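You operate a simulated robot arm through the tools that you are given. There is no shell and no other tool. Be economical: measure what you need, move in short steps, check, and stop when the job is done.

The job below is to be done with a simulated robot arm. You get a single attempt, and the scene is never put back.

JOB
Put things in order on the side table. At the end: the pink peg is on the blue tray; the clear blue-line cup stands where the green pole peg stood; the green pole peg stands where the white pump bottle (marked "SOFT") stood; the white pump bottle is in the white mesh basket; whatever was shut is shut again. Leave all else as you found it, and nothing knocked over.

It is judged by the outcome, as a careful person would: the job done as asked, and still so three seconds after it is handed in. It fails if anything else is knocked over, pushed out of place, dropped, spilled or broken.

ROBOT AND FRAMES
A 6-joint arm with a two-finger parallel gripper, fixed in place. Base frame: the origin is at the foot of the arm, x ahead of it, y to its left, z up; the work surface is at about z = 0.76. Readings come in m, rad, newtons and seconds.
With the tool pointing down near the work surface it reaches from about 0.24 to 0.64 m from the base axis. Its first joint turns from -1.152 to 1.152 rad. Payload 2.7 kg.
Tool frame: the origin (TCP) lies between the finger pads and is the grasp point; the fingertips stand 0.023 m ahead of it; z points along the fingers, y is the line along which they close. Largest opening 0.094 m; finger width 0.038, thickness 0.01; the body of the gripper, 0.054 by 0.096 m, starts 0.039 m behind the TCP.
Orientation is that of the tool frame in the base frame, as a unit quaternion [x, y, z, w]. With the fingers straight down and closing along the base's y, the tool's x points along the base's -x, its y along +y and its z along -z.

CONTROLS
- The arm moves only by the tool step_arm. Its argument "steps" is a list of rows, each an object of numbers (a shift or turn left out is 0, a gripper value left out holds the last): "wx", "wy", "wz": the turn, a rotation vector about the tool's x, y, z in units of 5 degrees (1.0 is 5 degrees); "x", "y", "z": the shift along the tool's x, y, z in units of 50 mm (1.0 is 50 mm); "hand": the finger opening in m, from 0 to 0.094. In form: [{"wx": .., "wy": .., "wz": .., "x": .., "y": .., "z": .., "hand": ..}, ...]. A call has 1 to 20 rows; each row shifts and turns the commanded pose from where the row before left it, along the tool's axes as they then stand. A call with a number of a shift or a turn outside -1 to 1 is refused whole. Rows are played at 5 a second. More than 0.05 m and 0.15 rad between two rows, or a gripper value outside its range, and nothing of the call is played. Where a pose cannot be reached the arm comes as near as it can. A force on the tool above 40 N (or 10 N above the force at the start of the call, whichever is more), or a blocked arm, ends the call early, and 0.2 s more pass. The fingers move at their own pace (about 0.045 m/s each) and stop on an object; they squeeze with about 30 N. The grip force told is the motor's: it shows also when the fingers shut on nothing. Time passes only in rows, and 0.2 s behind the last, so rows that do not move let the fingers close. The reply holds the time, the measured pose of the TCP, the force on the tool along the base axes, the opening and the grip force, in the units named above and with some noise.
- Cameras (640 x 400 px; columns grow to the right, rows downward): "scene" is fixed at [0.0686, -0.4256, 1.4054]; the picture's right is [0.83, -0.55, 0.00], its down [-0.32, -0.48, -0.82] and it looks along [0.45, 0.68, -0.57] (base axes); focal length 271 px, centre (320, 200). "wrist" rides on the gripper at [-0.039, 0, -0.044] in the tool frame; the picture's right is [0.00, -1.00, 0.00], its down [0.97, 0.00, -0.24] and it looks along [0.24, 0.00, 0.97] (tool axes); focal length 218 px, centre (320, 200).
- capture(camera): a new picture of that camera. No time passes.
- measure_at(camera, pixels): for up to 12 pixels [column, row] of the newest picture of that camera ("zoom" is the newest enlarged one), the place [x, y, z] in the base frame of the surface seen there, good to about 0.002 m. No time passes.
- enlarge(camera, box): a new picture of the part [left, top, right, bottom] of that camera's present view, enlarged. No time passes.
- sign_off(): hands the job in; it is judged then, once.

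Work in short steps. Measure before you move; look again where a grasp or a placing could have gone wrong, and mend it. You have 80 turns and 46 pictures in all, those below and enlarged ones among them. Open the gripper and draw the arm clear of the work before you hand the job in, unless the task says otherwise; then end with one line.

The tools are called after "Request:" by a JSON object that holds its "fn" and its "kwargs". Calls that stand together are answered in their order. step_arm: Moves the arm, as the interface text tells. Its arguments: {"type":"object","properties":{"steps":{"type":"array","items":{"type":"object","properties":{"wx":{"type":"number"},"wy":{"type":"number"},"wz":{"type":"number"},"x":{"type":"number"},"y":{"type":"number"},"z":{"type":"number"},"hand":{"type":"number"}}}}},"required":["steps"]} The other tools are called the same way: capture (camera) takes a picture; measure_at (camera, pixels) gives the place of the surface under pixels of a picture; enlarge (camera, box) takes an enlarged picture of a part of a camera's view; sign_off () hands the job in.

At the start:

```text
time_s: 0.0
eef_pos: [0.4376, 0.0341, 1.14]
ee_rot: [0.0, 1.0, 0.001, 0.001]
ft_force: [0.4, 0.5, -0.6]
finger_gap: 0.0938
grasp_force: 0.1
```

scene: 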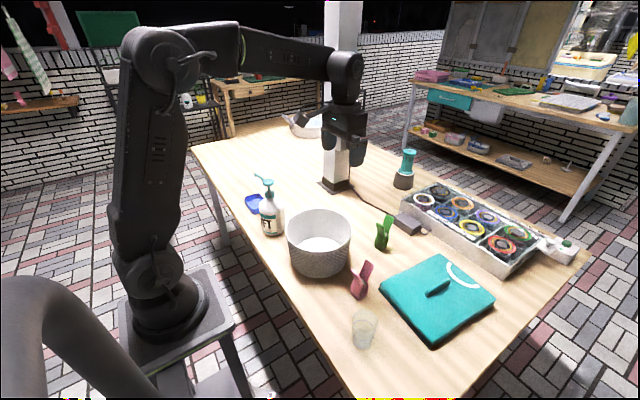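
wrist: 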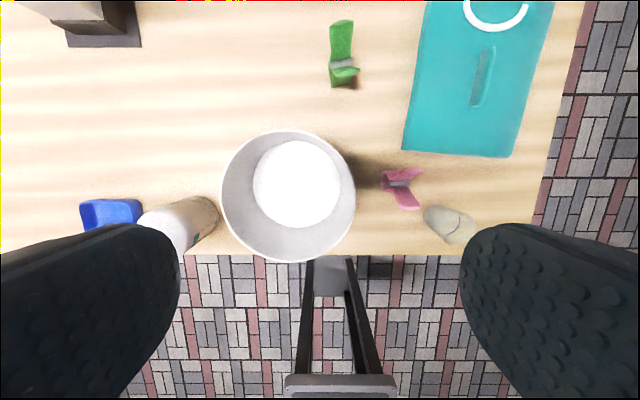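

I see the bottle (~270,210), basket (~318,245), green peg (~384,232), pink peg (~361,280) and cup (~364,328). I enlarge to see details and find the blue tray and any closed item.

Request:
{"fn": "enlarge", "kwargs": {"camera": "scene", "box": [230, 160, 400, 266]}}

Request:
{"fn": "enlarge", "kwargs": {"camera": "scene", "box": [320, 200, 520, 360]}}

Request:
{"fn": "enlarge", "kwargs": {"camera": "scene", "box": [280, 90, 600, 290]}}

```text
3.76 times, centred on (315, 213) of scene
```

zoom: 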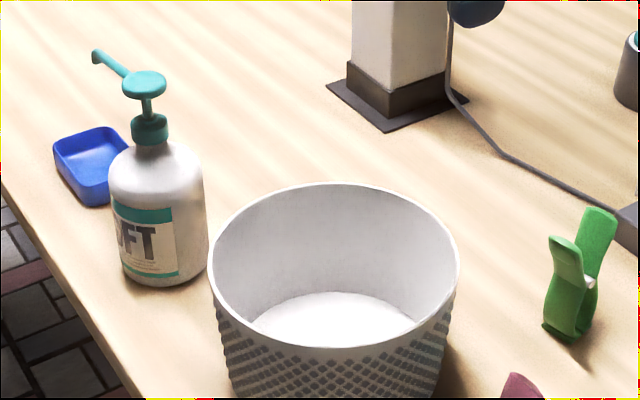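

```text
2.50 times, centred on (420, 280) of scene
```

zoom: 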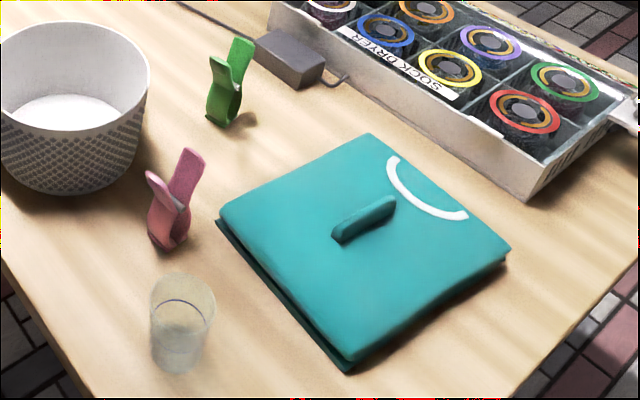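

```text
2.00 times, centred on (440, 190) of scene
```

zoom: 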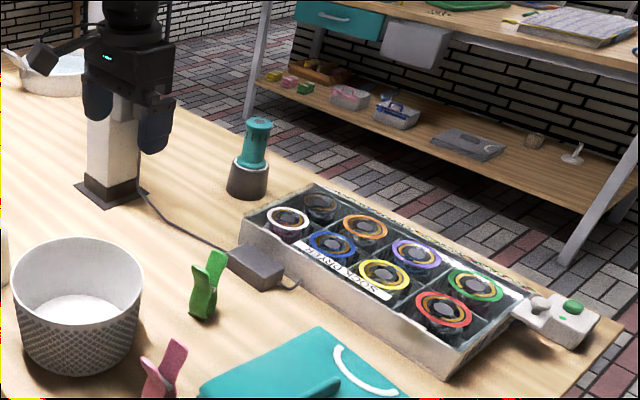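

Nothing visibly shut is in the way so far. I measure the main objects.

Request:
{"fn": "measure_at", "kwargs": {"camera": "scene", "pixels": [[268, 182], [257, 177], [270, 201], [271, 232], [254, 201], [318, 240], [289, 237], [349, 237], [319, 212], [319, 276], [384, 249], [389, 218]]}}

Request:
{"fn": "measure_at", "kwargs": {"camera": "wrist", "pixels": [[341, 25], [343, 63], [343, 80], [400, 172], [404, 190], [385, 182], [410, 203], [450, 212], [440, 235], [120, 212], [85, 210], [300, 185]]}}

Request:
{"fn": "measure_at", "kwargs": {"camera": "scene", "pixels": [[365, 264], [361, 290], [358, 298], [363, 313], [352, 315], [377, 315], [363, 346], [252, 205], [263, 194], [254, 212], [246, 199], [364, 330]]}}

```text
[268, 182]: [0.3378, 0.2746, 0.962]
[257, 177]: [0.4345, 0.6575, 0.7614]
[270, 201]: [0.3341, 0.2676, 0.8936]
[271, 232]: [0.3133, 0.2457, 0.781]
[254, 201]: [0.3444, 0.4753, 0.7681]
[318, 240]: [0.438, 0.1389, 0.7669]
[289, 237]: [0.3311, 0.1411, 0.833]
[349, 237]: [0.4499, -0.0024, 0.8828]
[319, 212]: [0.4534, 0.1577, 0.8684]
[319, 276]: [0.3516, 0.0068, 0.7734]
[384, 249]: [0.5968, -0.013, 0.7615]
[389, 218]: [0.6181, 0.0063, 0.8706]
```

```text
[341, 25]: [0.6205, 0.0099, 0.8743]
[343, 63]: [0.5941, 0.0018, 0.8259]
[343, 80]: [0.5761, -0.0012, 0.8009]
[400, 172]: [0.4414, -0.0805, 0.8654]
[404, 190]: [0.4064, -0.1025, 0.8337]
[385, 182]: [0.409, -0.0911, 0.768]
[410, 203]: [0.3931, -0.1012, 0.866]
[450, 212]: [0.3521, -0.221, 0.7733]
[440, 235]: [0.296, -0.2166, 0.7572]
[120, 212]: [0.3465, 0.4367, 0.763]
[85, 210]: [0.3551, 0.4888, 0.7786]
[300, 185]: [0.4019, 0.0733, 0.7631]
```

```text
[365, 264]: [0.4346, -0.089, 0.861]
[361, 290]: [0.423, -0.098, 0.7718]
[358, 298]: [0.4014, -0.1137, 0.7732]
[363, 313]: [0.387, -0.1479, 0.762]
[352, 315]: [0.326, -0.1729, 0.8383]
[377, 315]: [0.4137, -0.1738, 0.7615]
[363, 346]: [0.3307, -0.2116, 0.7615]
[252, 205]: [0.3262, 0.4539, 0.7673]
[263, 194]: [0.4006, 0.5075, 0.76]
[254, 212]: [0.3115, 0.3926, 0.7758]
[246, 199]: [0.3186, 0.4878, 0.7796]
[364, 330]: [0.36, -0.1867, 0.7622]
```

The pegs, cup, tray and basket are located. I move over toward the bottle for a closer look at its pump.

Request:
{"fn": "step_arm", "kwargs": {"steps": [{"x": 0.392, "y": 0.72, "z": 0.13}, {"x": 0.392, "y": 0.72, "z": 0.13}, {"x": 0.392, "y": 0.72, "z": 0.13}, {"x": 0.392, "y": 0.72, "z": 0.13}, {"x": 0.392, "y": 0.72, "z": 0.13}, {"x": 0.392, "y": 0.72, "z": 0.13}, {}]}}

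Request:
{"fn": "capture", "kwargs": {"camera": "wrist"}}

Request:
{"fn": "capture", "kwargs": {"camera": "scene"}}

```text
time_s: 1.6
eef_pos: [0.319, 0.2497, 1.1014]
ee_rot: [-0.001, 1.0, 0.001, 0.001]
ft_force: [-0.1, 0.0, 0.2]
finger_gap: 0.0939
grasp_force: 0.0
```

```text
40 pictures are left
```

wrist: 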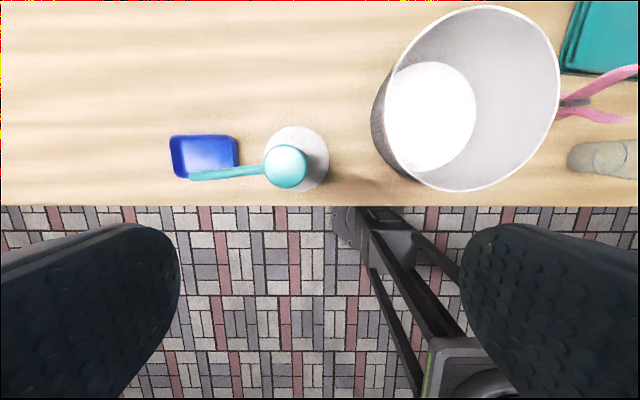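

```text
39 pictures are left
```

scene: 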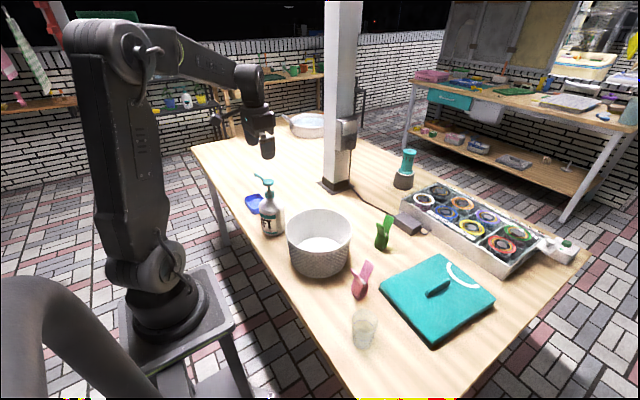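

The spout points toward +y (pixels 190–285, row 172). I measure the pump, bottle, basket rim, tray and pole.

Request:
{"fn": "measure_at", "kwargs": {"camera": "wrist", "pixels": [[286, 165], [195, 176], [240, 170], [268, 165], [305, 167], [287, 185], [298, 130], [325, 160], [430, 110], [398, 60], [480, 8], [557, 90]]}}

Request:
{"fn": "measure_at", "kwargs": {"camera": "wrist", "pixels": [[445, 190], [205, 155], [172, 140], [236, 138], [183, 176], [205, 137], [300, 203], [445, 165], [500, 100], [420, 25]]}}

Request:
{"fn": "enlarge", "kwargs": {"camera": "scene", "box": [240, 165, 304, 245]}}

Request:
{"fn": "measure_at", "kwargs": {"camera": "scene", "pixels": [[336, 190], [322, 184], [352, 180], [336, 100], [344, 130], [267, 185], [268, 194], [408, 225], [404, 155], [362, 305]]}}

```text
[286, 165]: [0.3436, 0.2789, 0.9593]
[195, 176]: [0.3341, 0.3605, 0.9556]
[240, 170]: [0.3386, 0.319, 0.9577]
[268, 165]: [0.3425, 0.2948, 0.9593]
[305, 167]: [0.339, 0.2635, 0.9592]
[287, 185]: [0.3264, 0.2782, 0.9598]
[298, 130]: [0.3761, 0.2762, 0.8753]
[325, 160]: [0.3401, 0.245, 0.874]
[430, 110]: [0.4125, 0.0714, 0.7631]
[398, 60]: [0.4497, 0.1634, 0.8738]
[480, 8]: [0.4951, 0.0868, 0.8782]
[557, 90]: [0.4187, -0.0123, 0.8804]
```

```text
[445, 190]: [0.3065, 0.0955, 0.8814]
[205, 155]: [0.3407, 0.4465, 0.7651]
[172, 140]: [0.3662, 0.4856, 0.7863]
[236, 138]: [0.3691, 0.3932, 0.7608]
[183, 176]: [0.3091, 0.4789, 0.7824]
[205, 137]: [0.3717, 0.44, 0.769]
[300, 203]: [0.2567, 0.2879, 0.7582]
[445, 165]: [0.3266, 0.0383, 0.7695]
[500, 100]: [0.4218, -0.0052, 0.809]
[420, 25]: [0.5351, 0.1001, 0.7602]
```

```text
5.00 times, centred on (272, 205) of scene
```

zoom: 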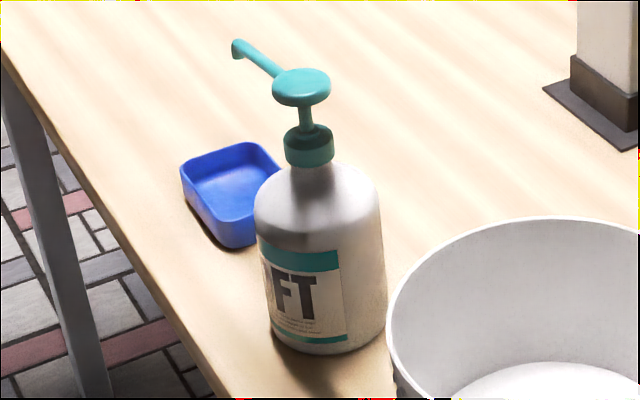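

```text
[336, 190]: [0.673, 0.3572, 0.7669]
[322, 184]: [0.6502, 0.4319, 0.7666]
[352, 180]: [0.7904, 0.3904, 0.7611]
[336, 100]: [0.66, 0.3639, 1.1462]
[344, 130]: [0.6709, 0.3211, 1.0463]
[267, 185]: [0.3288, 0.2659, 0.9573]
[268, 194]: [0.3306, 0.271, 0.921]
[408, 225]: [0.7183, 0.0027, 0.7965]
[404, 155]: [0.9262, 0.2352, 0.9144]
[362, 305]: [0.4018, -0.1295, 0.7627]
```

Bottle axis ≈ (0.342, 0.279), pump disc top 0.960, collar ≈0.91–0.93; basket centre ≈(0.405,0.08), inner floor 0.763, rim 0.88. The spout runs along +y, so I turn the tool 90° to close along x.

Request:
{"fn": "step_arm", "kwargs": {"steps": [{"wz": 1}, {"wz": 1}, {"wz": 1}, {"wz": 1}, {"wz": 1}, {"wz": 1}, {"wz": 1}, {"wz": 1}, {"wz": 1}, {"wz": 1}, {"wz": 1}, {"wz": 1}, {"wz": 1}, {"wz": 1}, {"wz": 1}, {"wz": 1}, {"wz": 1}, {"wz": 1}, {}]}}

Request:
{"fn": "capture", "kwargs": {"camera": "wrist"}}

```text
time_s: 5.6
eef_pos: [0.3179, 0.251, 1.1004]
ee_rot: [0.707, 0.707, 0.001, 0.001]
ft_force: [-1.3, -0.1, -0.8]
finger_gap: 0.0941
grasp_force: 0.0
```

```text
37 pictures are left
```

wrist: 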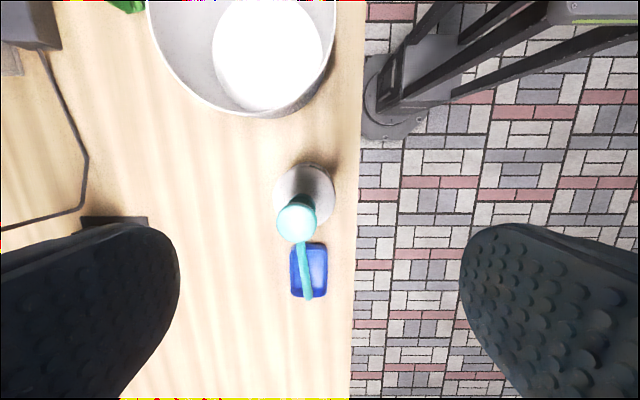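

The turn worked (tool x = base +y, tool y = base +x). I measure the disc once more before descending.

Request:
{"fn": "measure_at", "kwargs": {"camera": "wrist", "pixels": [[280, 220], [314, 220], [297, 202], [296, 240], [275, 195], [333, 195], [304, 168], [306, 265], [309, 296]]}}

Request:
{"fn": "step_arm", "kwargs": {"steps": [{"x": 0.56, "y": 0.48}, {"z": 0.9}, {"z": 0.5}, {}]}}

Request:
{"fn": "capture", "kwargs": {"camera": "wrist"}}

```text
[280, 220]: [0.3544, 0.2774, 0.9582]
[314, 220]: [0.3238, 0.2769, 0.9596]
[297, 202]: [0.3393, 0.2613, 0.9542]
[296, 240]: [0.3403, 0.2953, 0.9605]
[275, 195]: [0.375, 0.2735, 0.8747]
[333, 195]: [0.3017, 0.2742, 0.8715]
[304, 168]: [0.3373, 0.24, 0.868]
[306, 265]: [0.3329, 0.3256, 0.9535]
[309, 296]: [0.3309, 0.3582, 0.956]
```

```text
time_s: 6.6
eef_pos: [0.3424, 0.2769, 1.0305]
ee_rot: [0.706, 0.708, 0.002, 0.0]
ft_force: [-0.1, -0.3, -0.3]
finger_gap: 0.0939
grasp_force: 0.0
```

```text
36 pictures are left
```

wrist: 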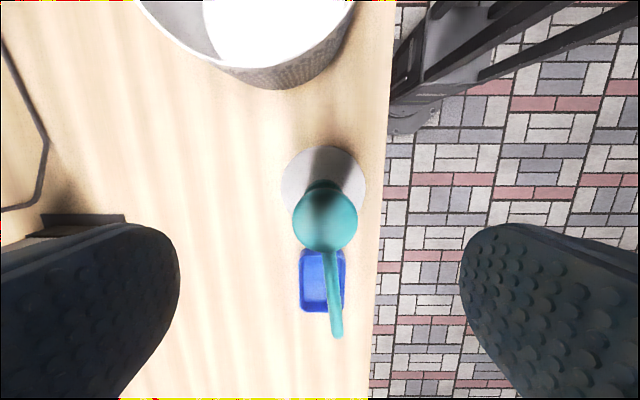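

Disc centre is (0.339, 0.278). I correct by −3 mm and go down to z ≈0.942 with fingers either side of the disc along x, then close.

Request:
{"fn": "step_arm", "kwargs": {"steps": [{"y": -0.07, "x": 0.02, "z": 0.4}, {"z": 0.5}, {"z": 0.5}, {"z": 0.37}, {}]}}

Request:
{"fn": "step_arm", "kwargs": {"steps": [{"hand": 0.04}, {}, {}, {"hand": 0.0}, {}, {}, {}, {}]}}

```text
time_s: 7.8
eef_pos: [0.3395, 0.2784, 0.9424]
ee_rot: [0.707, 0.707, 0.001, 0.0]
ft_force: [0.8, 0.5, -0.3]
finger_gap: 0.094
grasp_force: 0.1
```

```text
time_s: 9.6
eef_pos: [0.3402, 0.2783, 0.9446]
ee_rot: [0.706, 0.708, 0.001, 0.0]
ft_force: [0.0, 0.1, -0.2]
finger_gap: 0.0358
grasp_force: 30.2
```

Fingers stopped at 0.036 m (disc width) with 30 N. I lift a little and look.

Request:
{"fn": "step_arm", "kwargs": {"steps": [{"z": -0.2}, {"z": -0.3}, {"z": -0.5}, {}]}}

Request:
{"fn": "capture", "kwargs": {"camera": "scene"}}

```text
time_s: 10.6
eef_pos: [0.3408, 0.2798, 0.991]
ee_rot: [0.707, 0.707, 0.001, 0.0]
ft_force: [-1.1, -0.5, -4.3]
finger_gap: 0.0358
grasp_force: 30.2
```

```text
35 pictures are left
```

scene: 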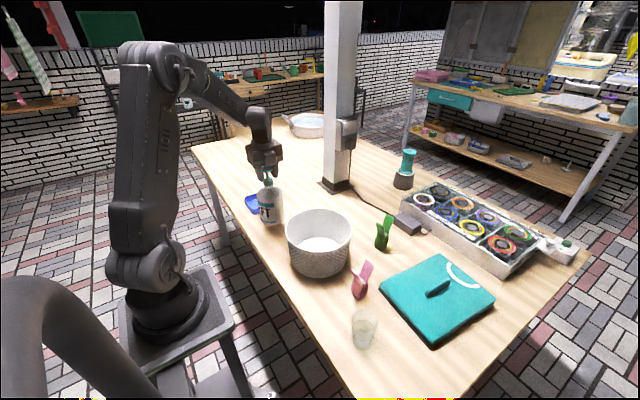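

The bottle hangs upright in the grip. I lift it clear of the rim and carry it over the basket centre (0.400, 0.080).

Request:
{"fn": "step_arm", "kwargs": {"steps": [{"z": -0.8}, {"z": -0.8}, {"z": -0.8}, {"x": -0.3, "y": 0.1}, {"x": -0.6, "y": 0.2}, {"x": -0.6, "y": 0.2}, {"x": -0.7, "y": 0.2}, {"x": -0.7, "y": 0.2}, {"x": -0.6, "y": 0.2}, {"x": -0.5, "y": 0.1}, {}, {}]}}

Request:
{"fn": "capture", "kwargs": {"camera": "wrist"}}

Request:
{"fn": "capture", "kwargs": {"camera": "scene"}}

```text
time_s: 13.2
eef_pos: [0.4002, 0.0778, 1.1112]
ee_rot: [0.706, 0.708, 0.001, 0.0]
ft_force: [0.1, -0.1, -4.0]
finger_gap: 0.0356
grasp_force: 29.9
```

```text
34 pictures are left
```

wrist: 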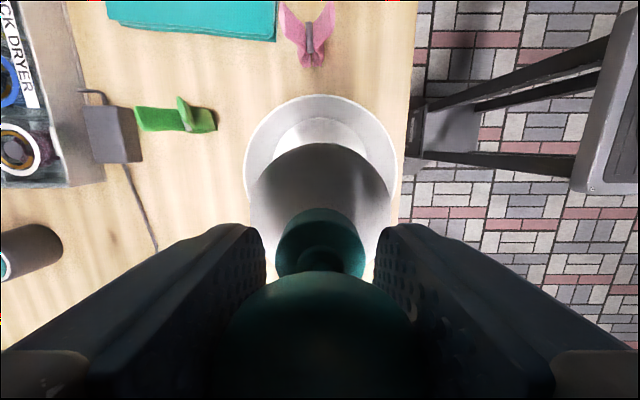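

```text
33 pictures are left
```

scene: 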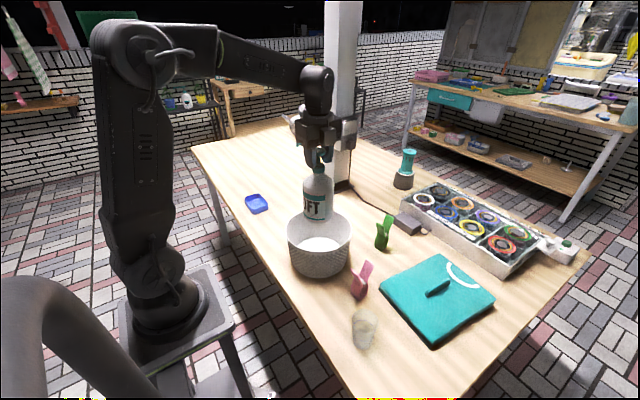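

Bottle is centred over the basket. I lower to just above the floor, then touch down gently.

Request:
{"fn": "step_arm", "kwargs": {"steps": [{"z": 0.5}, {"z": 0.5}, {"z": 0.5}, {"z": 0.5}, {"z": 0.5}, {"z": 0.4}, {"z": 0.2}, {}]}}

Request:
{"fn": "step_arm", "kwargs": {"steps": [{"z": 0.05}, {"z": 0.03}, {"z": 0.02}, {"z": 0.02}, {}]}}

```text
time_s: 15.0
eef_pos: [0.401, 0.0782, 0.9575]
ee_rot: [0.707, 0.708, 0.001, 0.0]
ft_force: [0.3, 0.7, -4.4]
finger_gap: 0.0357
grasp_force: 29.8
```

```text
time_s: 16.2
eef_pos: [0.4004, 0.079, 0.9508]
ee_rot: [0.707, 0.708, 0.001, 0.0]
ft_force: [0.6, -0.3, -4.5]
finger_gap: 0.0355
grasp_force: 30.3
```

Still carrying the full weight at z=0.951; I go down a few more millimetres in small steps.

Request:
{"fn": "step_arm", "kwargs": {"steps": [{"z": 0.02}, {"z": 0.02}, {"z": 0.02}, {}]}}

```text
time_s: 17.2
eef_pos: [0.4005, 0.0795, 0.9482]
ee_rot: [0.707, 0.708, 0.001, 0.001]
ft_force: [0.1, 0.1, -2.5]
finger_gap: 0.0353
grasp_force: 30.4
```

Weight is partly taken up; one or two mm more, then open.

Request:
{"fn": "step_arm", "kwargs": {"steps": [{"z": 0.02}, {}, {"hand": 0.05}, {}, {"hand": 0.094}, {}, {}, {}]}}

Request:
{"fn": "step_arm", "kwargs": {"steps": [{"z": -0.3}, {"z": -0.7}, {"z": -1}, {"z": -1}, {}]}}

Request:
{"fn": "capture", "kwargs": {"camera": "wrist"}}

Request:
{"fn": "capture", "kwargs": {"camera": "scene"}}

```text
time_s: 19.0
eef_pos: [0.401, 0.0786, 0.9483]
ee_rot: [0.707, 0.708, 0.002, 0.0]
ft_force: [-0.2, -0.4, -0.5]
finger_gap: 0.0941
grasp_force: 0.1
```

```text
time_s: 20.2
eef_pos: [0.4001, 0.0794, 1.0956]
ee_rot: [0.707, 0.708, 0.001, -0.001]
ft_force: [0.3, -0.8, 0.0]
finger_gap: 0.0943
grasp_force: 0.1
```

```text
32 pictures are left
```

wrist: 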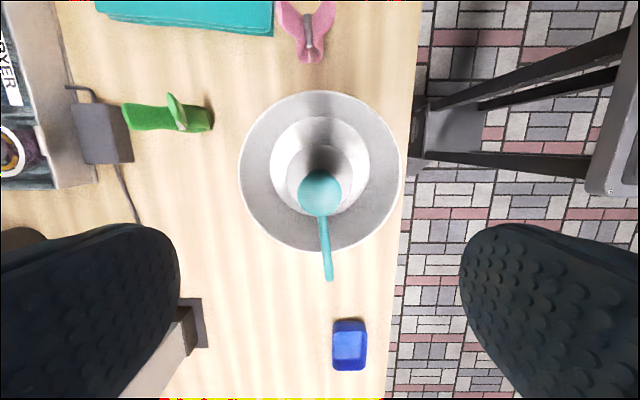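

```text
31 pictures are left
```

scene: 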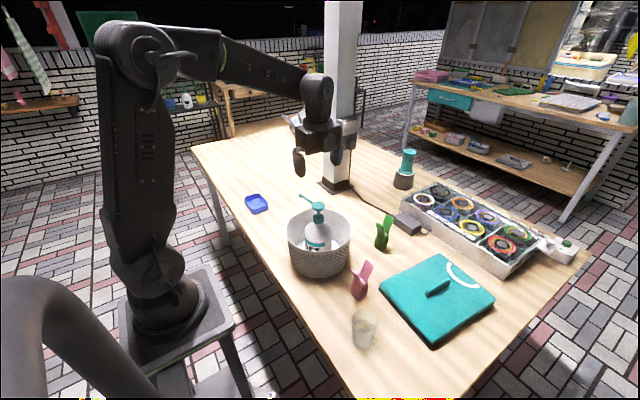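

The bottle stands in the basket. Next I move toward the green peg to look at it from above.

Request:
{"fn": "step_arm", "kwargs": {"steps": [{"y": 0.9, "x": -0.3}, {"y": 0.9, "x": -0.3}, {"y": 0.9, "x": -0.3}, {"y": 0.9, "x": -0.3}, {}]}}

Request:
{"fn": "capture", "kwargs": {"camera": "wrist"}}

Request:
{"fn": "enlarge", "kwargs": {"camera": "scene", "box": [360, 200, 424, 260]}}

```text
time_s: 21.4
eef_pos: [0.5811, 0.0187, 1.0965]
ee_rot: [0.706, 0.708, 0.001, 0.0]
ft_force: [0.5, -0.5, -0.5]
finger_gap: 0.0939
grasp_force: 0.0
```

```text
30 pictures are left
```

wrist: 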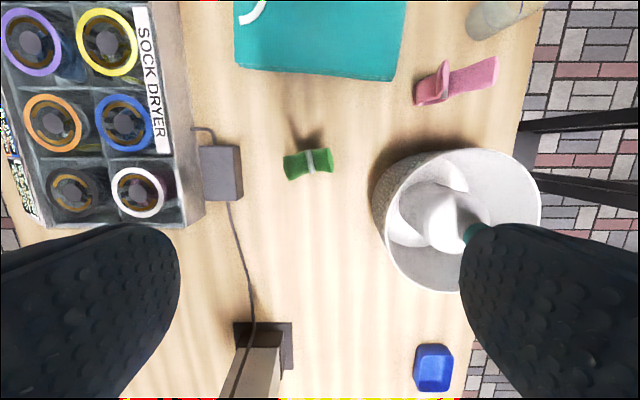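

```text
6.67 times, centred on (392, 230) of scene
```

zoom: 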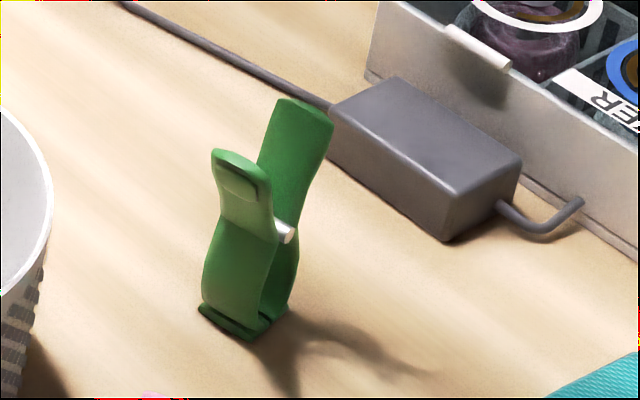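

The green peg stands on its jaws with handles splayed along x; its width is along y. I measure it and the pink peg.

Request:
{"fn": "measure_at", "kwargs": {"camera": "wrist", "pixels": [[288, 158], [291, 175], [330, 152], [330, 168], [310, 154], [312, 168], [309, 178], [309, 160], [205, 185], [230, 200]]}}

Request:
{"fn": "enlarge", "kwargs": {"camera": "wrist", "box": [270, 130, 350, 190]}}

Request:
{"fn": "measure_at", "kwargs": {"camera": "zoom", "pixels": [[320, 200], [120, 200], [120, 340], [500, 180], [500, 310]]}}

```text
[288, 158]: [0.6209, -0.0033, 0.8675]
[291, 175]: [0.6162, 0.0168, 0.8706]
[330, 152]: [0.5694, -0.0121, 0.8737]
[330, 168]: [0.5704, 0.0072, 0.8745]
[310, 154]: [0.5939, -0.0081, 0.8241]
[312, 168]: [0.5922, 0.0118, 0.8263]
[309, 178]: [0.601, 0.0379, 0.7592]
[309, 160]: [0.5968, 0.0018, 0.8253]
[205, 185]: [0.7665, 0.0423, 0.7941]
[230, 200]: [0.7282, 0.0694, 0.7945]
```

```text
6.67 times, centred on (310, 160) of wrist
```

zoom: 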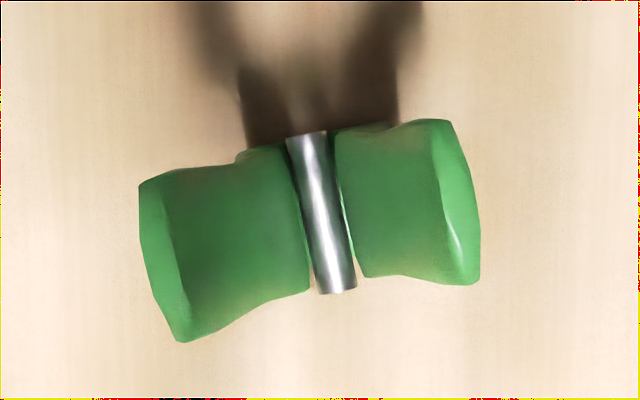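

```text
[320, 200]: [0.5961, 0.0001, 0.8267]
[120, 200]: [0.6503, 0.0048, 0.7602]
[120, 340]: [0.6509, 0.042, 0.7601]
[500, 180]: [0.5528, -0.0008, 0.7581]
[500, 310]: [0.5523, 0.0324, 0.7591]
```

Peg axis: handle ends (0.619,0.007) and (0.570,−0.003), rod at (0.595,0.0015,0.826), so it's turned ≈10°. I rotate the tool −100° to close across its width.

Request:
{"fn": "step_arm", "kwargs": {"steps": [{"wz": -1}, {"wz": -1}, {"wz": -1}, {"wz": -1}, {"wz": -1}, {"wz": -1}, {"wz": -1}, {"wz": -1}, {"wz": -1}, {"wz": -1}, {"wz": -1}, {"wz": -1}, {"wz": -1}, {"wz": -1}, {"wz": -1}, {"wz": -1}, {"wz": -1}, {"wz": -1}, {"wz": -1}, {"wz": -1}]}}

Request:
{"fn": "step_arm", "kwargs": {"steps": [{"z": 1}, {"z": 0.6}, {}]}}

Request:
{"fn": "capture", "kwargs": {"camera": "wrist"}}

```text
time_s: 25.6
eef_pos: [0.5812, 0.0188, 1.0967]
ee_rot: [-0.089, 0.996, 0.001, 0.001]
ft_force: [0.4, -0.5, 0.0]
finger_gap: 0.0939
grasp_force: 0.1
```

```text
time_s: 26.4
eef_pos: [0.5798, 0.0182, 1.0173]
ee_rot: [-0.088, 0.996, 0.002, 0.001]
ft_force: [-0.1, 0.2, 0.4]
finger_gap: 0.0939
grasp_force: 0.0
```

```text
27 pictures are left
```

wrist: 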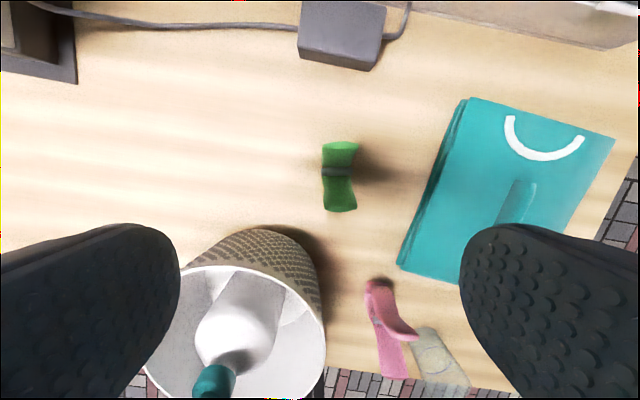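

The peg now looks aligned with the tool. I measure it again for the exact offset.

Request:
{"fn": "measure_at", "kwargs": {"camera": "wrist", "pixels": [[322, 147], [359, 146], [325, 208], [356, 207], [323, 171], [350, 171], [336, 171]]}}

Request:
{"fn": "step_arm", "kwargs": {"steps": [{"x": -0.225, "y": -0.386}, {"z": 1}, {"z": 0.8}, {"z": 0.6}, {}]}}

Request:
{"fn": "capture", "kwargs": {"camera": "wrist"}}

```text
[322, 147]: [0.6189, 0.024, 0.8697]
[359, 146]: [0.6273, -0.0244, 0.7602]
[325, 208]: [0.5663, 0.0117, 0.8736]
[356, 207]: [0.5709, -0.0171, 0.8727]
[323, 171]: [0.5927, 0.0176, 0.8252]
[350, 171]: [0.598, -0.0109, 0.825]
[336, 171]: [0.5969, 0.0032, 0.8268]
```

```text
time_s: 27.6
eef_pos: [0.5955, 0.0025, 0.8963]
ee_rot: [-0.088, 0.996, 0.001, 0.001]
ft_force: [0.2, 0.3, 0.0]
finger_gap: 0.094
grasp_force: 0.1
```

```text
26 pictures are left
```

wrist: 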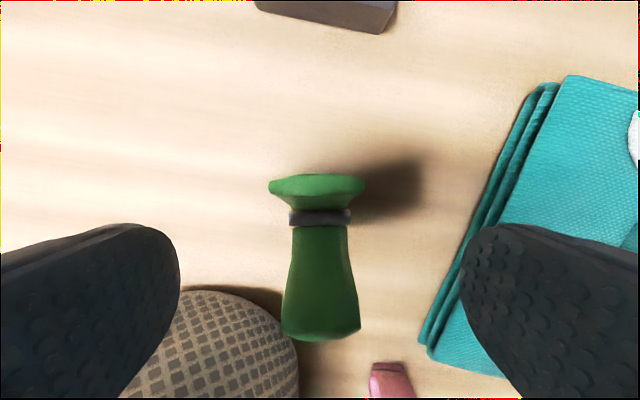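

The peg is centred between the fingers (≈ column 320). I descend to z≈0.839 and close.

Request:
{"fn": "step_arm", "kwargs": {"steps": [{"z": 0.5}, {"z": 0.4}, {"z": 0.24}, {}, {"hand": 0.04}, {}, {}, {"hand": 0.0}, {}, {}, {}]}}

```text
time_s: 30.0
eef_pos: [0.5959, 0.0024, 0.8394]
ee_rot: [-0.088, 0.996, 0.001, 0.001]
ft_force: [-0.1, -0.2, -0.5]
finger_gap: 0.0315
grasp_force: 30.5
```

Grip at 0.0315 m, 30 N. I lift straight up and check.

Request:
{"fn": "step_arm", "kwargs": {"steps": [{"z": -0.3}, {"z": -0.8}, {"z": -1}, {"z": -1}, {"z": -1}, {"z": -1}, {}]}}

Request:
{"fn": "capture", "kwargs": {"camera": "scene"}}

```text
time_s: 31.6
eef_pos: [0.5949, 0.0038, 1.0967]
ee_rot: [-0.088, 0.996, 0.001, 0.001]
ft_force: [0.3, -0.1, -0.4]
finger_gap: 0.0316
grasp_force: 29.4
```

```text
25 pictures are left
```

scene: 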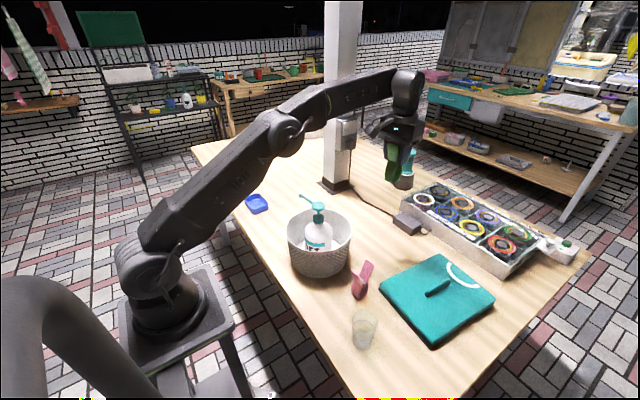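

The peg is held. I carry it over the bottle's former place (0.339, 0.278) at z≈1.1.

Request:
{"fn": "step_arm", "kwargs": {"steps": [{"x": 0.408, "y": 0.633}, {"x": 0.408, "y": 0.633}, {"x": 0.408, "y": 0.633}, {"x": 0.408, "y": 0.633}, {"x": 0.408, "y": 0.633}, {"x": 0.408, "y": 0.633}, {"x": 0.408, "y": 0.633}, {"x": 0.408, "y": 0.633}, {"x": 0.408, "y": 0.633}, {"x": 0.408, "y": 0.633}, {}, {}]}}

Request:
{"fn": "capture", "kwargs": {"camera": "wrist"}}

```text
time_s: 34.2
eef_pos: [0.3362, 0.2772, 1.0965]
ee_rot: [-0.089, 0.996, 0.0, 0.001]
ft_force: [-0.5, -0.2, -0.5]
finger_gap: 0.0314
grasp_force: 30.0
```

```text
24 pictures are left
```

wrist: 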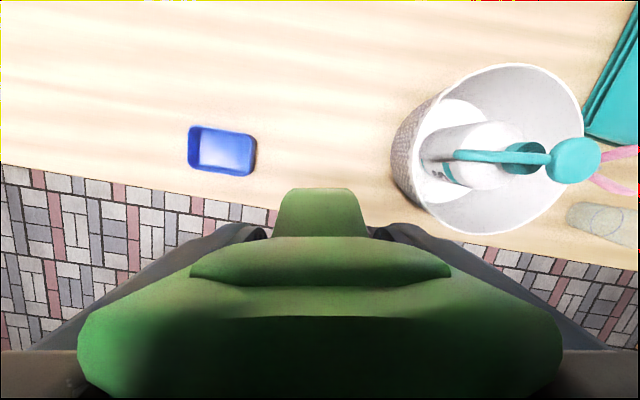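

Well placed; I lower to just above contact with a 3 mm correction.

Request:
{"fn": "step_arm", "kwargs": {"steps": [{"z": 0.8, "x": -0.05}, {"z": 0.8}, {"z": 0.8}, {"z": 0.8}, {"z": 0.8}, {"z": 0.6}, {"z": 0.35}, {}]}}

Request:
{"fn": "step_arm", "kwargs": {"steps": [{"z": 0.03}, {"z": 0.03}, {"z": 0.03}, {}]}}

```text
time_s: 36.0
eef_pos: [0.3435, 0.2779, 0.8488]
ee_rot: [-0.088, 0.996, 0.002, 0.002]
ft_force: [0.2, -0.4, -0.3]
finger_gap: 0.0316
grasp_force: 30.5
```

```text
time_s: 37.0
eef_pos: [0.3419, 0.2784, 0.8428]
ee_rot: [-0.088, 0.996, 0.001, 0.001]
ft_force: [0.1, 0.1, -0.4]
finger_gap: 0.0316
grasp_force: 29.5
```

No contact yet at 0.8428 (picked at 0.8394). I go down further in 1 mm steps.

Request:
{"fn": "step_arm", "kwargs": {"steps": [{"z": 0.02}, {"z": 0.02}, {"z": 0.02}, {"z": 0.02}, {}]}}

```text
time_s: 38.2
eef_pos: [0.3407, 0.278, 0.8391]
ee_rot: [-0.089, 0.996, 0.0, 0.001]
ft_force: [-0.8, -2.9, 5.5]
finger_gap: 0.0315
grasp_force: 30.6
```

Contact is felt (5.5 N). I ease up half a millimetre, release, rise and look.

Request:
{"fn": "step_arm", "kwargs": {"steps": [{"z": -0.01}, {"hand": 0.04}, {}, {"hand": 0.094}, {}, {}, {}]}}

Request:
{"fn": "step_arm", "kwargs": {"steps": [{"z": -0.3}, {"z": -0.7}, {"z": -1}, {"z": -1}, {"z": -1}, {"z": -1}, {}]}}

Request:
{"fn": "capture", "kwargs": {"camera": "wrist"}}

Request:
{"fn": "capture", "kwargs": {"camera": "scene"}}

```text
time_s: 39.8
eef_pos: [0.3407, 0.2787, 0.8395]
ee_rot: [-0.087, 0.996, 0.001, 0.002]
ft_force: [0.0, 0.0, -0.2]
finger_gap: 0.0941
grasp_force: 0.0
```

```text
time_s: 41.4
eef_pos: [0.3415, 0.2794, 1.0921]
ee_rot: [-0.089, 0.996, 0.0, 0.0]
ft_force: [0.2, -0.3, -0.3]
finger_gap: 0.0941
grasp_force: 0.0
```

```text
23 pictures are left
```

wrist: 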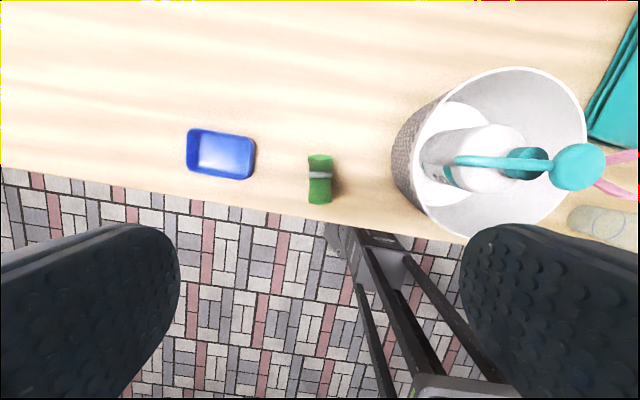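

```text
22 pictures are left
```

scene: 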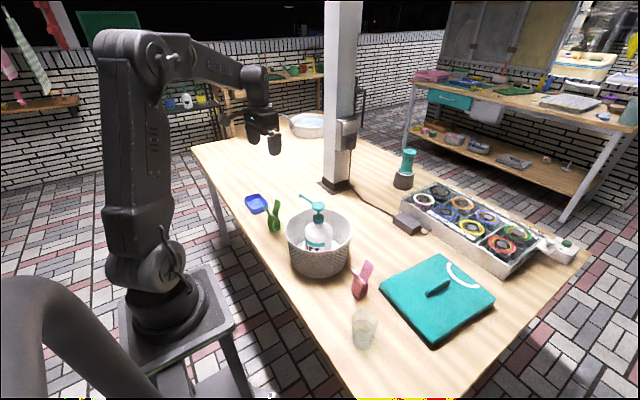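

The green peg stands upright in the bottle's place. Now I straighten the tool and travel above everything toward the cup.

Request:
{"fn": "step_arm", "kwargs": {"steps": [{"wz": 1}, {"wz": 1}, {"y": -0.9}, {"y": -0.9}, {"y": -0.9}, {"y": -0.9}, {"y": -0.9}, {"y": -0.9}, {"y": -0.9}, {"y": -0.9}, {"y": -0.9}, {"y": -0.9}, {}]}}

Request:
{"fn": "capture", "kwargs": {"camera": "wrist"}}

```text
time_s: 44.2
eef_pos: [0.3422, -0.1716, 1.0886]
ee_rot: [-0.001, 1.0, 0.0, 0.0]
ft_force: [0.0, -0.1, 0.1]
finger_gap: 0.0941
grasp_force: 0.0
```

```text
21 pictures are left
```

wrist: 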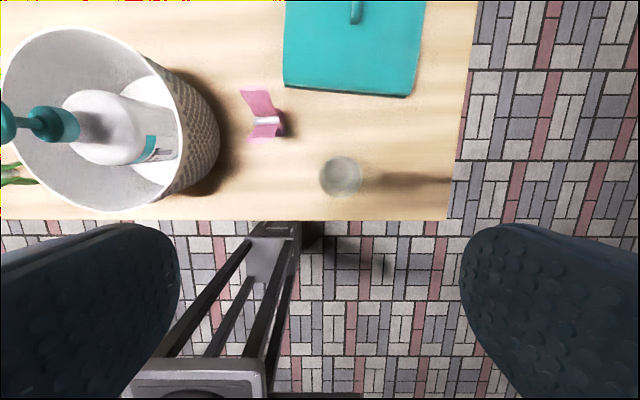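

The cup is at (341,177). I enlarge it and probe its rim and centre.

Request:
{"fn": "enlarge", "kwargs": {"camera": "wrist", "box": [221, 80, 397, 210]}}

Request:
{"fn": "measure_at", "kwargs": {"camera": "wrist", "pixels": [[341, 177], [321, 177], [361, 177], [341, 158], [341, 196], [330, 165], [352, 190], [341, 200], [375, 180]]}}

Request:
{"fn": "enlarge", "kwargs": {"camera": "scene", "box": [330, 250, 410, 360]}}

Request:
{"fn": "measure_at", "kwargs": {"camera": "scene", "pixels": [[353, 314], [378, 314], [365, 320], [366, 308], [352, 340], [364, 325], [374, 343], [363, 347]]}}

```text
3.08 times, centred on (309, 145) of wrist
```

zoom: 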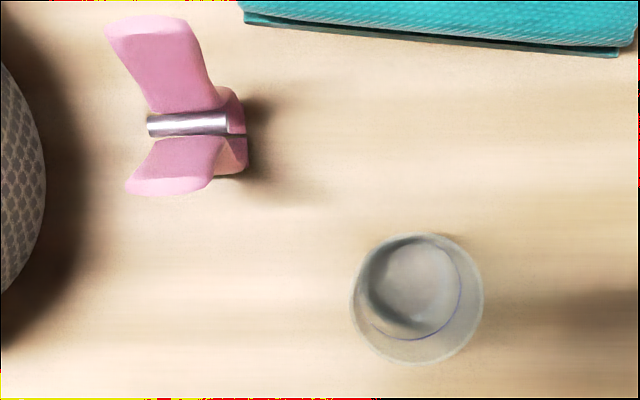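

```text
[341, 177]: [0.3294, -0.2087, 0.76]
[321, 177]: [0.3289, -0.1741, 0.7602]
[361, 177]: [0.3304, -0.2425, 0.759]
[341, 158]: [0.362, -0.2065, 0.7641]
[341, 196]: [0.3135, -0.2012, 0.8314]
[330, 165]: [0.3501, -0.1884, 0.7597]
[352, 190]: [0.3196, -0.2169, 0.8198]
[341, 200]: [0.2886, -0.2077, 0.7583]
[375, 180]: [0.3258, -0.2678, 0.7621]
```

```text
3.64 times, centred on (370, 305) of scene
```

zoom: 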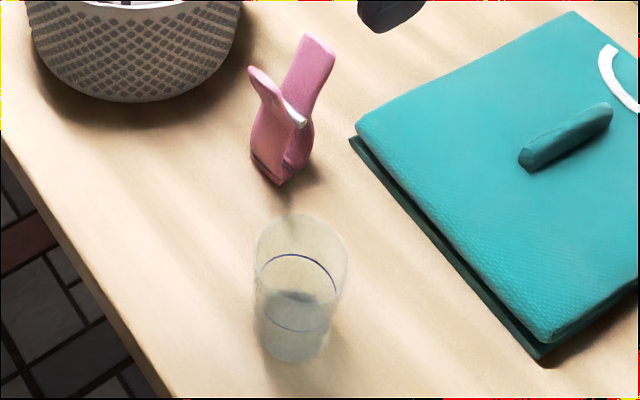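

```text
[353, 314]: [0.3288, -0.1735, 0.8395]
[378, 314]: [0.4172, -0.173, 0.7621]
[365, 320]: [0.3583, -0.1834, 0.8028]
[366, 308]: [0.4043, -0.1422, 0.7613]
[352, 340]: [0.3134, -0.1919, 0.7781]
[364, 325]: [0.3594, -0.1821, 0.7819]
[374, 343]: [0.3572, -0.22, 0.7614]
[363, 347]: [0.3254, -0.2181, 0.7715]
```

The cup holds some water. By its rim circle and the measured rim points its centre is ≈(0.3405, −0.201), R≈0.029, top ≈0.84. I align and descend partway to check.

Request:
{"fn": "step_arm", "kwargs": {"steps": [{"y": -0.59, "x": 0.03}, {"z": 1}, {"z": 1}, {"z": 0.9}, {"z": 0.7}, {}]}}

Request:
{"fn": "capture", "kwargs": {"camera": "wrist"}}

```text
time_s: 45.6
eef_pos: [0.3413, -0.1989, 0.9075]
ee_rot: [0.0, 1.0, 0.001, 0.001]
ft_force: [0.5, -1.3, 0.2]
finger_gap: 0.094
grasp_force: 0.1
```

```text
18 pictures are left
```

wrist: 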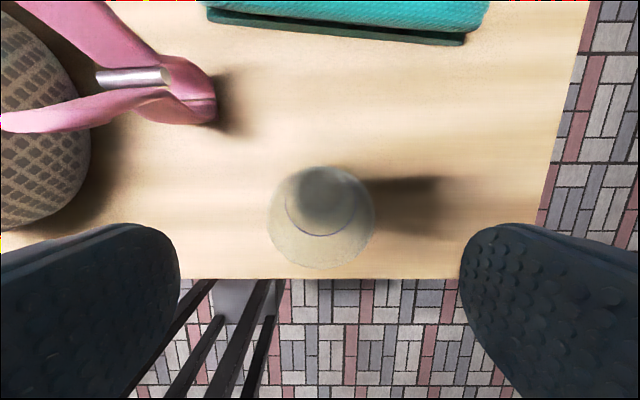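

Cup is centred (col 321). I descend to z≈0.815 and close slowly around it.

Request:
{"fn": "step_arm", "kwargs": {"steps": [{"z": 0.6}, {"z": 0.6}, {"z": 0.4}, {"z": 0.25}, {}]}}

Request:
{"fn": "step_arm", "kwargs": {"steps": [{"hand": 0.066}, {}, {"hand": 0.06}, {}, {"hand": 0.04}, {}, {"hand": 0.0}, {}, {}]}}

```text
time_s: 46.8
eef_pos: [0.3414, -0.1995, 0.8157]
ee_rot: [-0.001, 1.0, 0.001, 0.0]
ft_force: [-0.5, 0.7, -0.4]
finger_gap: 0.0941
grasp_force: 0.0
```

```text
time_s: 48.8
eef_pos: [0.3405, -0.1992, 0.8167]
ee_rot: [0.0, 1.0, 0.0, 0.0]
ft_force: [0.3, 0.0, 0.1]
finger_gap: 0.0592
grasp_force: 30.7
```

The cup is gripped (0.0592 m). I lift it slowly.

Request:
{"fn": "step_arm", "kwargs": {"steps": [{"z": -0.1}, {"z": -0.2}, {"z": -0.3}, {"z": -0.4}, {"z": -0.4}, {"z": -0.4}, {"z": -0.4}, {"z": -0.4}, {"z": -0.4}, {"z": -0.3}, {"z": -0.2}, {"z": -0.1}, {}]}}

Request:
{"fn": "capture", "kwargs": {"camera": "scene"}}

```text
time_s: 51.6
eef_pos: [0.3405, -0.2015, 0.9963]
ee_rot: [-0.002, 1.0, 0.001, 0.001]
ft_force: [-0.6, -0.5, 0.2]
finger_gap: 0.0596
grasp_force: 30.4
```

```text
17 pictures are left
```

scene: 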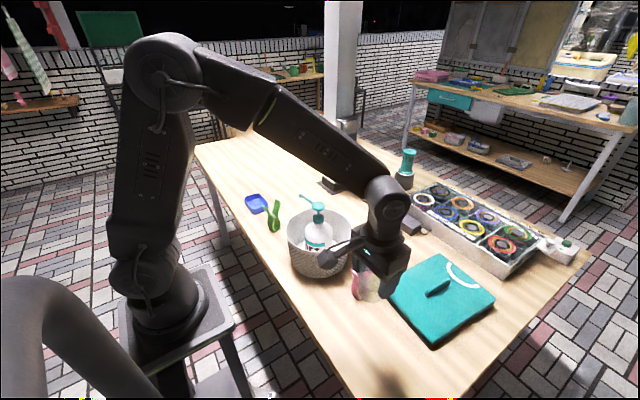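

The cup is held and level. I carry it slowly to above (0.596, 0.002).

Request:
{"fn": "step_arm", "kwargs": {"steps": [{"x": -0.102, "y": 0.081}, {"x": -0.179, "y": 0.142}, {"x": -0.256, "y": 0.204}, {"x": -0.289, "y": 0.23}, {"x": -0.289, "y": 0.23}, {"x": -0.289, "y": 0.23}, {"x": -0.289, "y": 0.23}, {"x": -0.289, "y": 0.23}, {"x": -0.289, "y": 0.23}, {"x": -0.289, "y": 0.23}, {"x": -0.289, "y": 0.23}, {"x": -0.289, "y": 0.23}, {"x": -0.289, "y": 0.23}, {"x": -0.289, "y": 0.23}, {"x": -0.289, "y": 0.23}, {"x": -0.289, "y": 0.23}, {"x": -0.289, "y": 0.23}, {"x": -0.256, "y": 0.204}, {"x": -0.179, "y": 0.142}, {"x": -0.102, "y": 0.081}]}}

Request:
{"fn": "capture", "kwargs": {"camera": "wrist"}}

```text
time_s: 55.8
eef_pos: [0.5961, 0.0032, 0.9958]
ee_rot: [-0.001, 1.0, 0.0, 0.001]
ft_force: [-0.5, -0.3, 0.1]
finger_gap: 0.0593
grasp_force: 30.1
```

```text
16 pictures are left
```

wrist: 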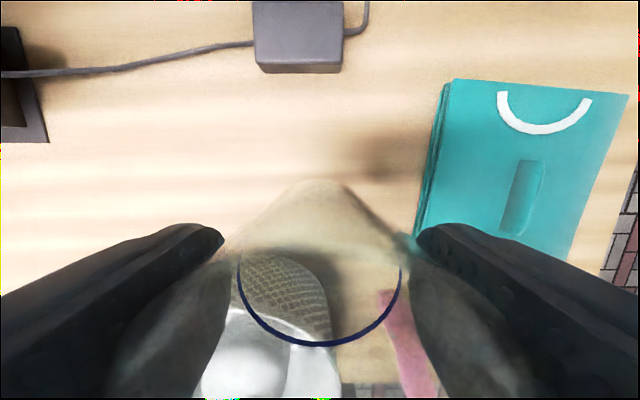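

The spot is clear. I lower slowly to about 5 mm above contact.

Request:
{"fn": "step_arm", "kwargs": {"steps": [{"z": 0.1}, {"z": 0.2}, {"z": 0.3}, {"z": 0.4}, {"z": 0.4}, {"z": 0.4}, {"z": 0.4}, {"z": 0.4}, {"z": 0.3}, {"z": 0.3}, {"z": 0.15}, {"z": 0.1}, {}]}}

Request:
{"fn": "step_arm", "kwargs": {"steps": [{"z": 0.03}, {"z": 0.02}, {"z": 0.02}, {}]}}

```text
time_s: 58.6
eef_pos: [0.5952, 0.002, 0.8247]
ee_rot: [-0.001, 1.0, 0.001, 0.001]
ft_force: [-0.3, -1.1, 0.3]
finger_gap: 0.0592
grasp_force: 30.4
```

```text
time_s: 59.6
eef_pos: [0.5955, 0.0027, 0.8214]
ee_rot: [-0.002, 1.0, 0.001, 0.001]
ft_force: [-1.2, -0.8, -0.2]
finger_gap: 0.0595
grasp_force: 29.7
```

No contact at 0.8214; pick height was 0.816, so I go on in 1 mm steps.

Request:
{"fn": "step_arm", "kwargs": {"steps": [{"z": 0.02}, {"z": 0.02}, {"z": 0.02}, {"z": 0.02}, {}]}}

```text
time_s: 60.8
eef_pos: [0.5957, 0.0032, 0.8177]
ee_rot: [-0.001, 1.0, 0.002, 0.001]
ft_force: [0.2, 0.2, 0.7]
finger_gap: 0.0591
grasp_force: 29.9
```

Request:
{"fn": "step_arm", "kwargs": {"steps": [{"z": 0.02}, {"z": 0.015}, {}]}}

```text
time_s: 61.6
eef_pos: [0.5951, 0.0024, 0.8165]
ee_rot: [0.0, 1.0, 0.001, 0.001]
ft_force: [-0.7, 0.4, 5.5]
finger_gap: 0.0595
grasp_force: 29.8
```

Contact (5.5 N) at 0.8165: the cup is on the table. I ease up a hair, open gently and rise.

Request:
{"fn": "step_arm", "kwargs": {"steps": [{"z": -0.01}, {"hand": 0.062}, {}, {"hand": 0.075}, {}, {"hand": 0.094}, {}, {}]}}

Request:
{"fn": "step_arm", "kwargs": {"steps": [{"z": -0.3}, {"z": -0.6}, {"z": -1}, {"z": -1}, {"z": -1}, {"z": -1}, {"z": -0.5}, {}]}}

Request:
{"fn": "capture", "kwargs": {"camera": "wrist"}}

Request:
{"fn": "capture", "kwargs": {"camera": "scene"}}

```text
time_s: 63.4
eef_pos: [0.5945, 0.0043, 0.8162]
ee_rot: [-0.001, 1.0, 0.001, 0.001]
ft_force: [-0.2, -0.1, -0.3]
finger_gap: 0.0941
grasp_force: 0.0
```

```text
time_s: 65.2
eef_pos: [0.5954, 0.0022, 1.0855]
ee_rot: [-0.002, 1.0, 0.001, 0.0]
ft_force: [0.3, 0.4, 0.3]
finger_gap: 0.0939
grasp_force: 0.0
```

```text
15 pictures are left
```

wrist: 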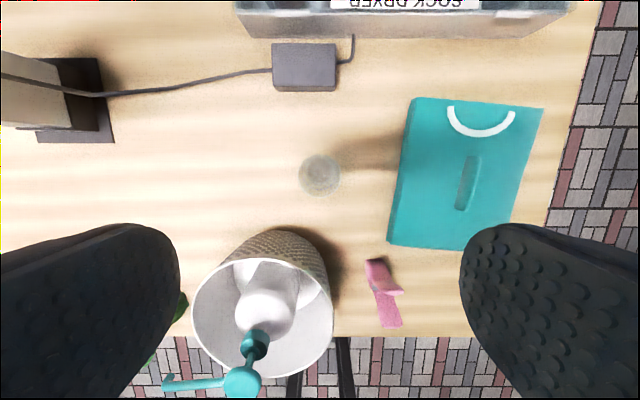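

```text
14 pictures are left
```

scene: 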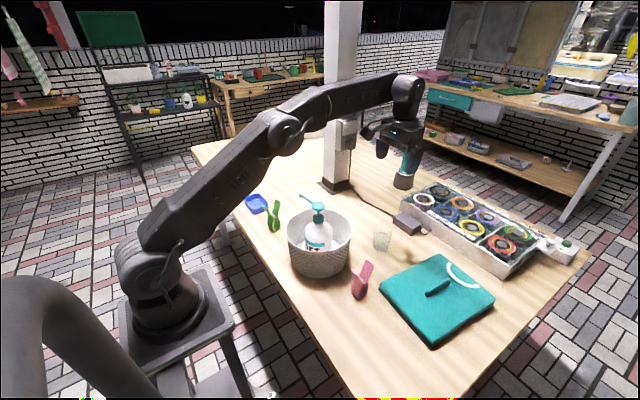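

The cup stands in the green peg's place. Now on to the pink peg.

Request:
{"fn": "step_arm", "kwargs": {"steps": [{"x": 0.8, "y": -0.4}, {"x": 0.8, "y": -0.4}, {"x": 0.8, "y": -0.4}, {"x": 0.8, "y": -0.4}, {"x": 0.8, "y": -0.4}, {"z": 0.8}, {}]}}

Request:
{"fn": "enlarge", "kwargs": {"camera": "wrist", "box": [240, 120, 400, 220]}}

```text
time_s: 66.8
eef_pos: [0.3947, -0.0973, 1.0464]
ee_rot: [-0.001, 1.0, 0.002, 0.0]
ft_force: [-0.4, -0.2, -0.7]
finger_gap: 0.0939
grasp_force: 0.1
```

```text
4.00 times, centred on (320, 170) of wrist
```

zoom: 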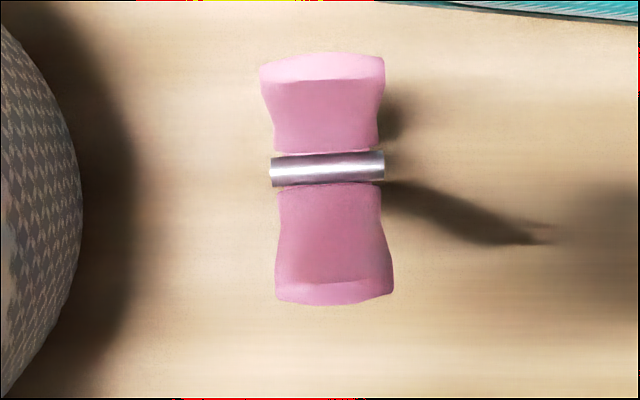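

The pink peg seen from above at zoom (325,170). I measure handle ends, rod and nearby clearances.

Request:
{"fn": "measure_at", "kwargs": {"camera": "zoom", "pixels": [[266, 70], [380, 70], [320, 72], [280, 295], [388, 290], [335, 290], [276, 172], [380, 163], [328, 168], [328, 240], [325, 110], [40, 200]]}}

```text
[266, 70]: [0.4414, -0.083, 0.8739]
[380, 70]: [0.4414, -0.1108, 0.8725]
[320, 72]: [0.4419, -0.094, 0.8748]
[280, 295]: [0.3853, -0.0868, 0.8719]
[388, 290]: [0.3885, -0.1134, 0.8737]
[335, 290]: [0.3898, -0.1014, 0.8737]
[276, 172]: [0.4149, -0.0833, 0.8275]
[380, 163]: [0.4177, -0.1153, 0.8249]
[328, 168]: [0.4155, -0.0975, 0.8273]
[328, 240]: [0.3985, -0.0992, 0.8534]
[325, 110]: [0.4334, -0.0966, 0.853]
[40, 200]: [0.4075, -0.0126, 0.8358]
```

Rod centre (0.416,−0.099), turned ≈5°. I narrow the fingers to 0.06 (basket is near), align, and descend partway.

Request:
{"fn": "step_arm", "kwargs": {"steps": [{"wz": -1, "hand": 0.06}, {"x": -0.42, "y": -0.07}, {"z": 1}, {"z": 1}, {"z": 0.7}, {"z": 0.4}, {}]}}

Request:
{"fn": "capture", "kwargs": {"camera": "wrist"}}

```text
time_s: 68.4
eef_pos: [0.4146, -0.0997, 0.8893]
ee_rot: [-0.044, 0.999, 0.001, 0.001]
ft_force: [-0.7, -0.5, -0.5]
finger_gap: 0.0603
grasp_force: 0.0
```

```text
12 pictures are left
```

wrist: 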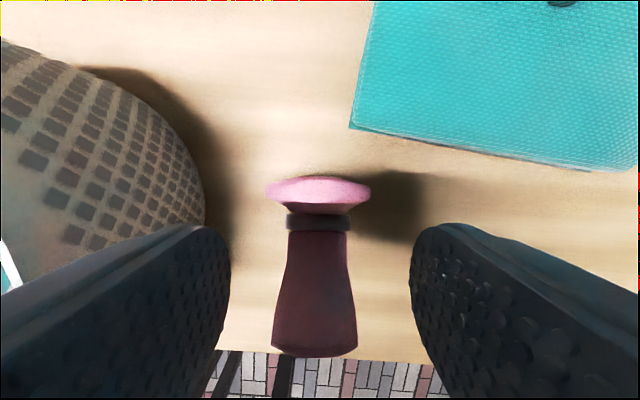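

The peg is centred between the fingers (col ~318). I descend to 0.839 and close.

Request:
{"fn": "step_arm", "kwargs": {"steps": [{"z": 0.5}, {"z": 0.3}, {"z": 0.2}, {}, {"hand": 0.04}, {}, {"hand": 0.0}, {}, {}, {}]}}

Request:
{"fn": "step_arm", "kwargs": {"steps": [{"z": -0.3}, {"z": -0.7}, {"z": -1}, {"z": -1}, {"z": -1}, {"z": -1}, {}]}}

```text
time_s: 70.6
eef_pos: [0.4159, -0.0994, 0.8403]
ee_rot: [-0.045, 0.999, 0.001, 0.001]
ft_force: [-0.3, 0.7, -0.5]
finger_gap: 0.0315
grasp_force: 30.3
```

```text
time_s: 72.2
eef_pos: [0.4182, -0.1003, 1.0926]
ee_rot: [-0.044, 0.999, 0.001, 0.001]
ft_force: [0.3, -0.5, 0.2]
finger_gap: 0.0317
grasp_force: 29.7
```

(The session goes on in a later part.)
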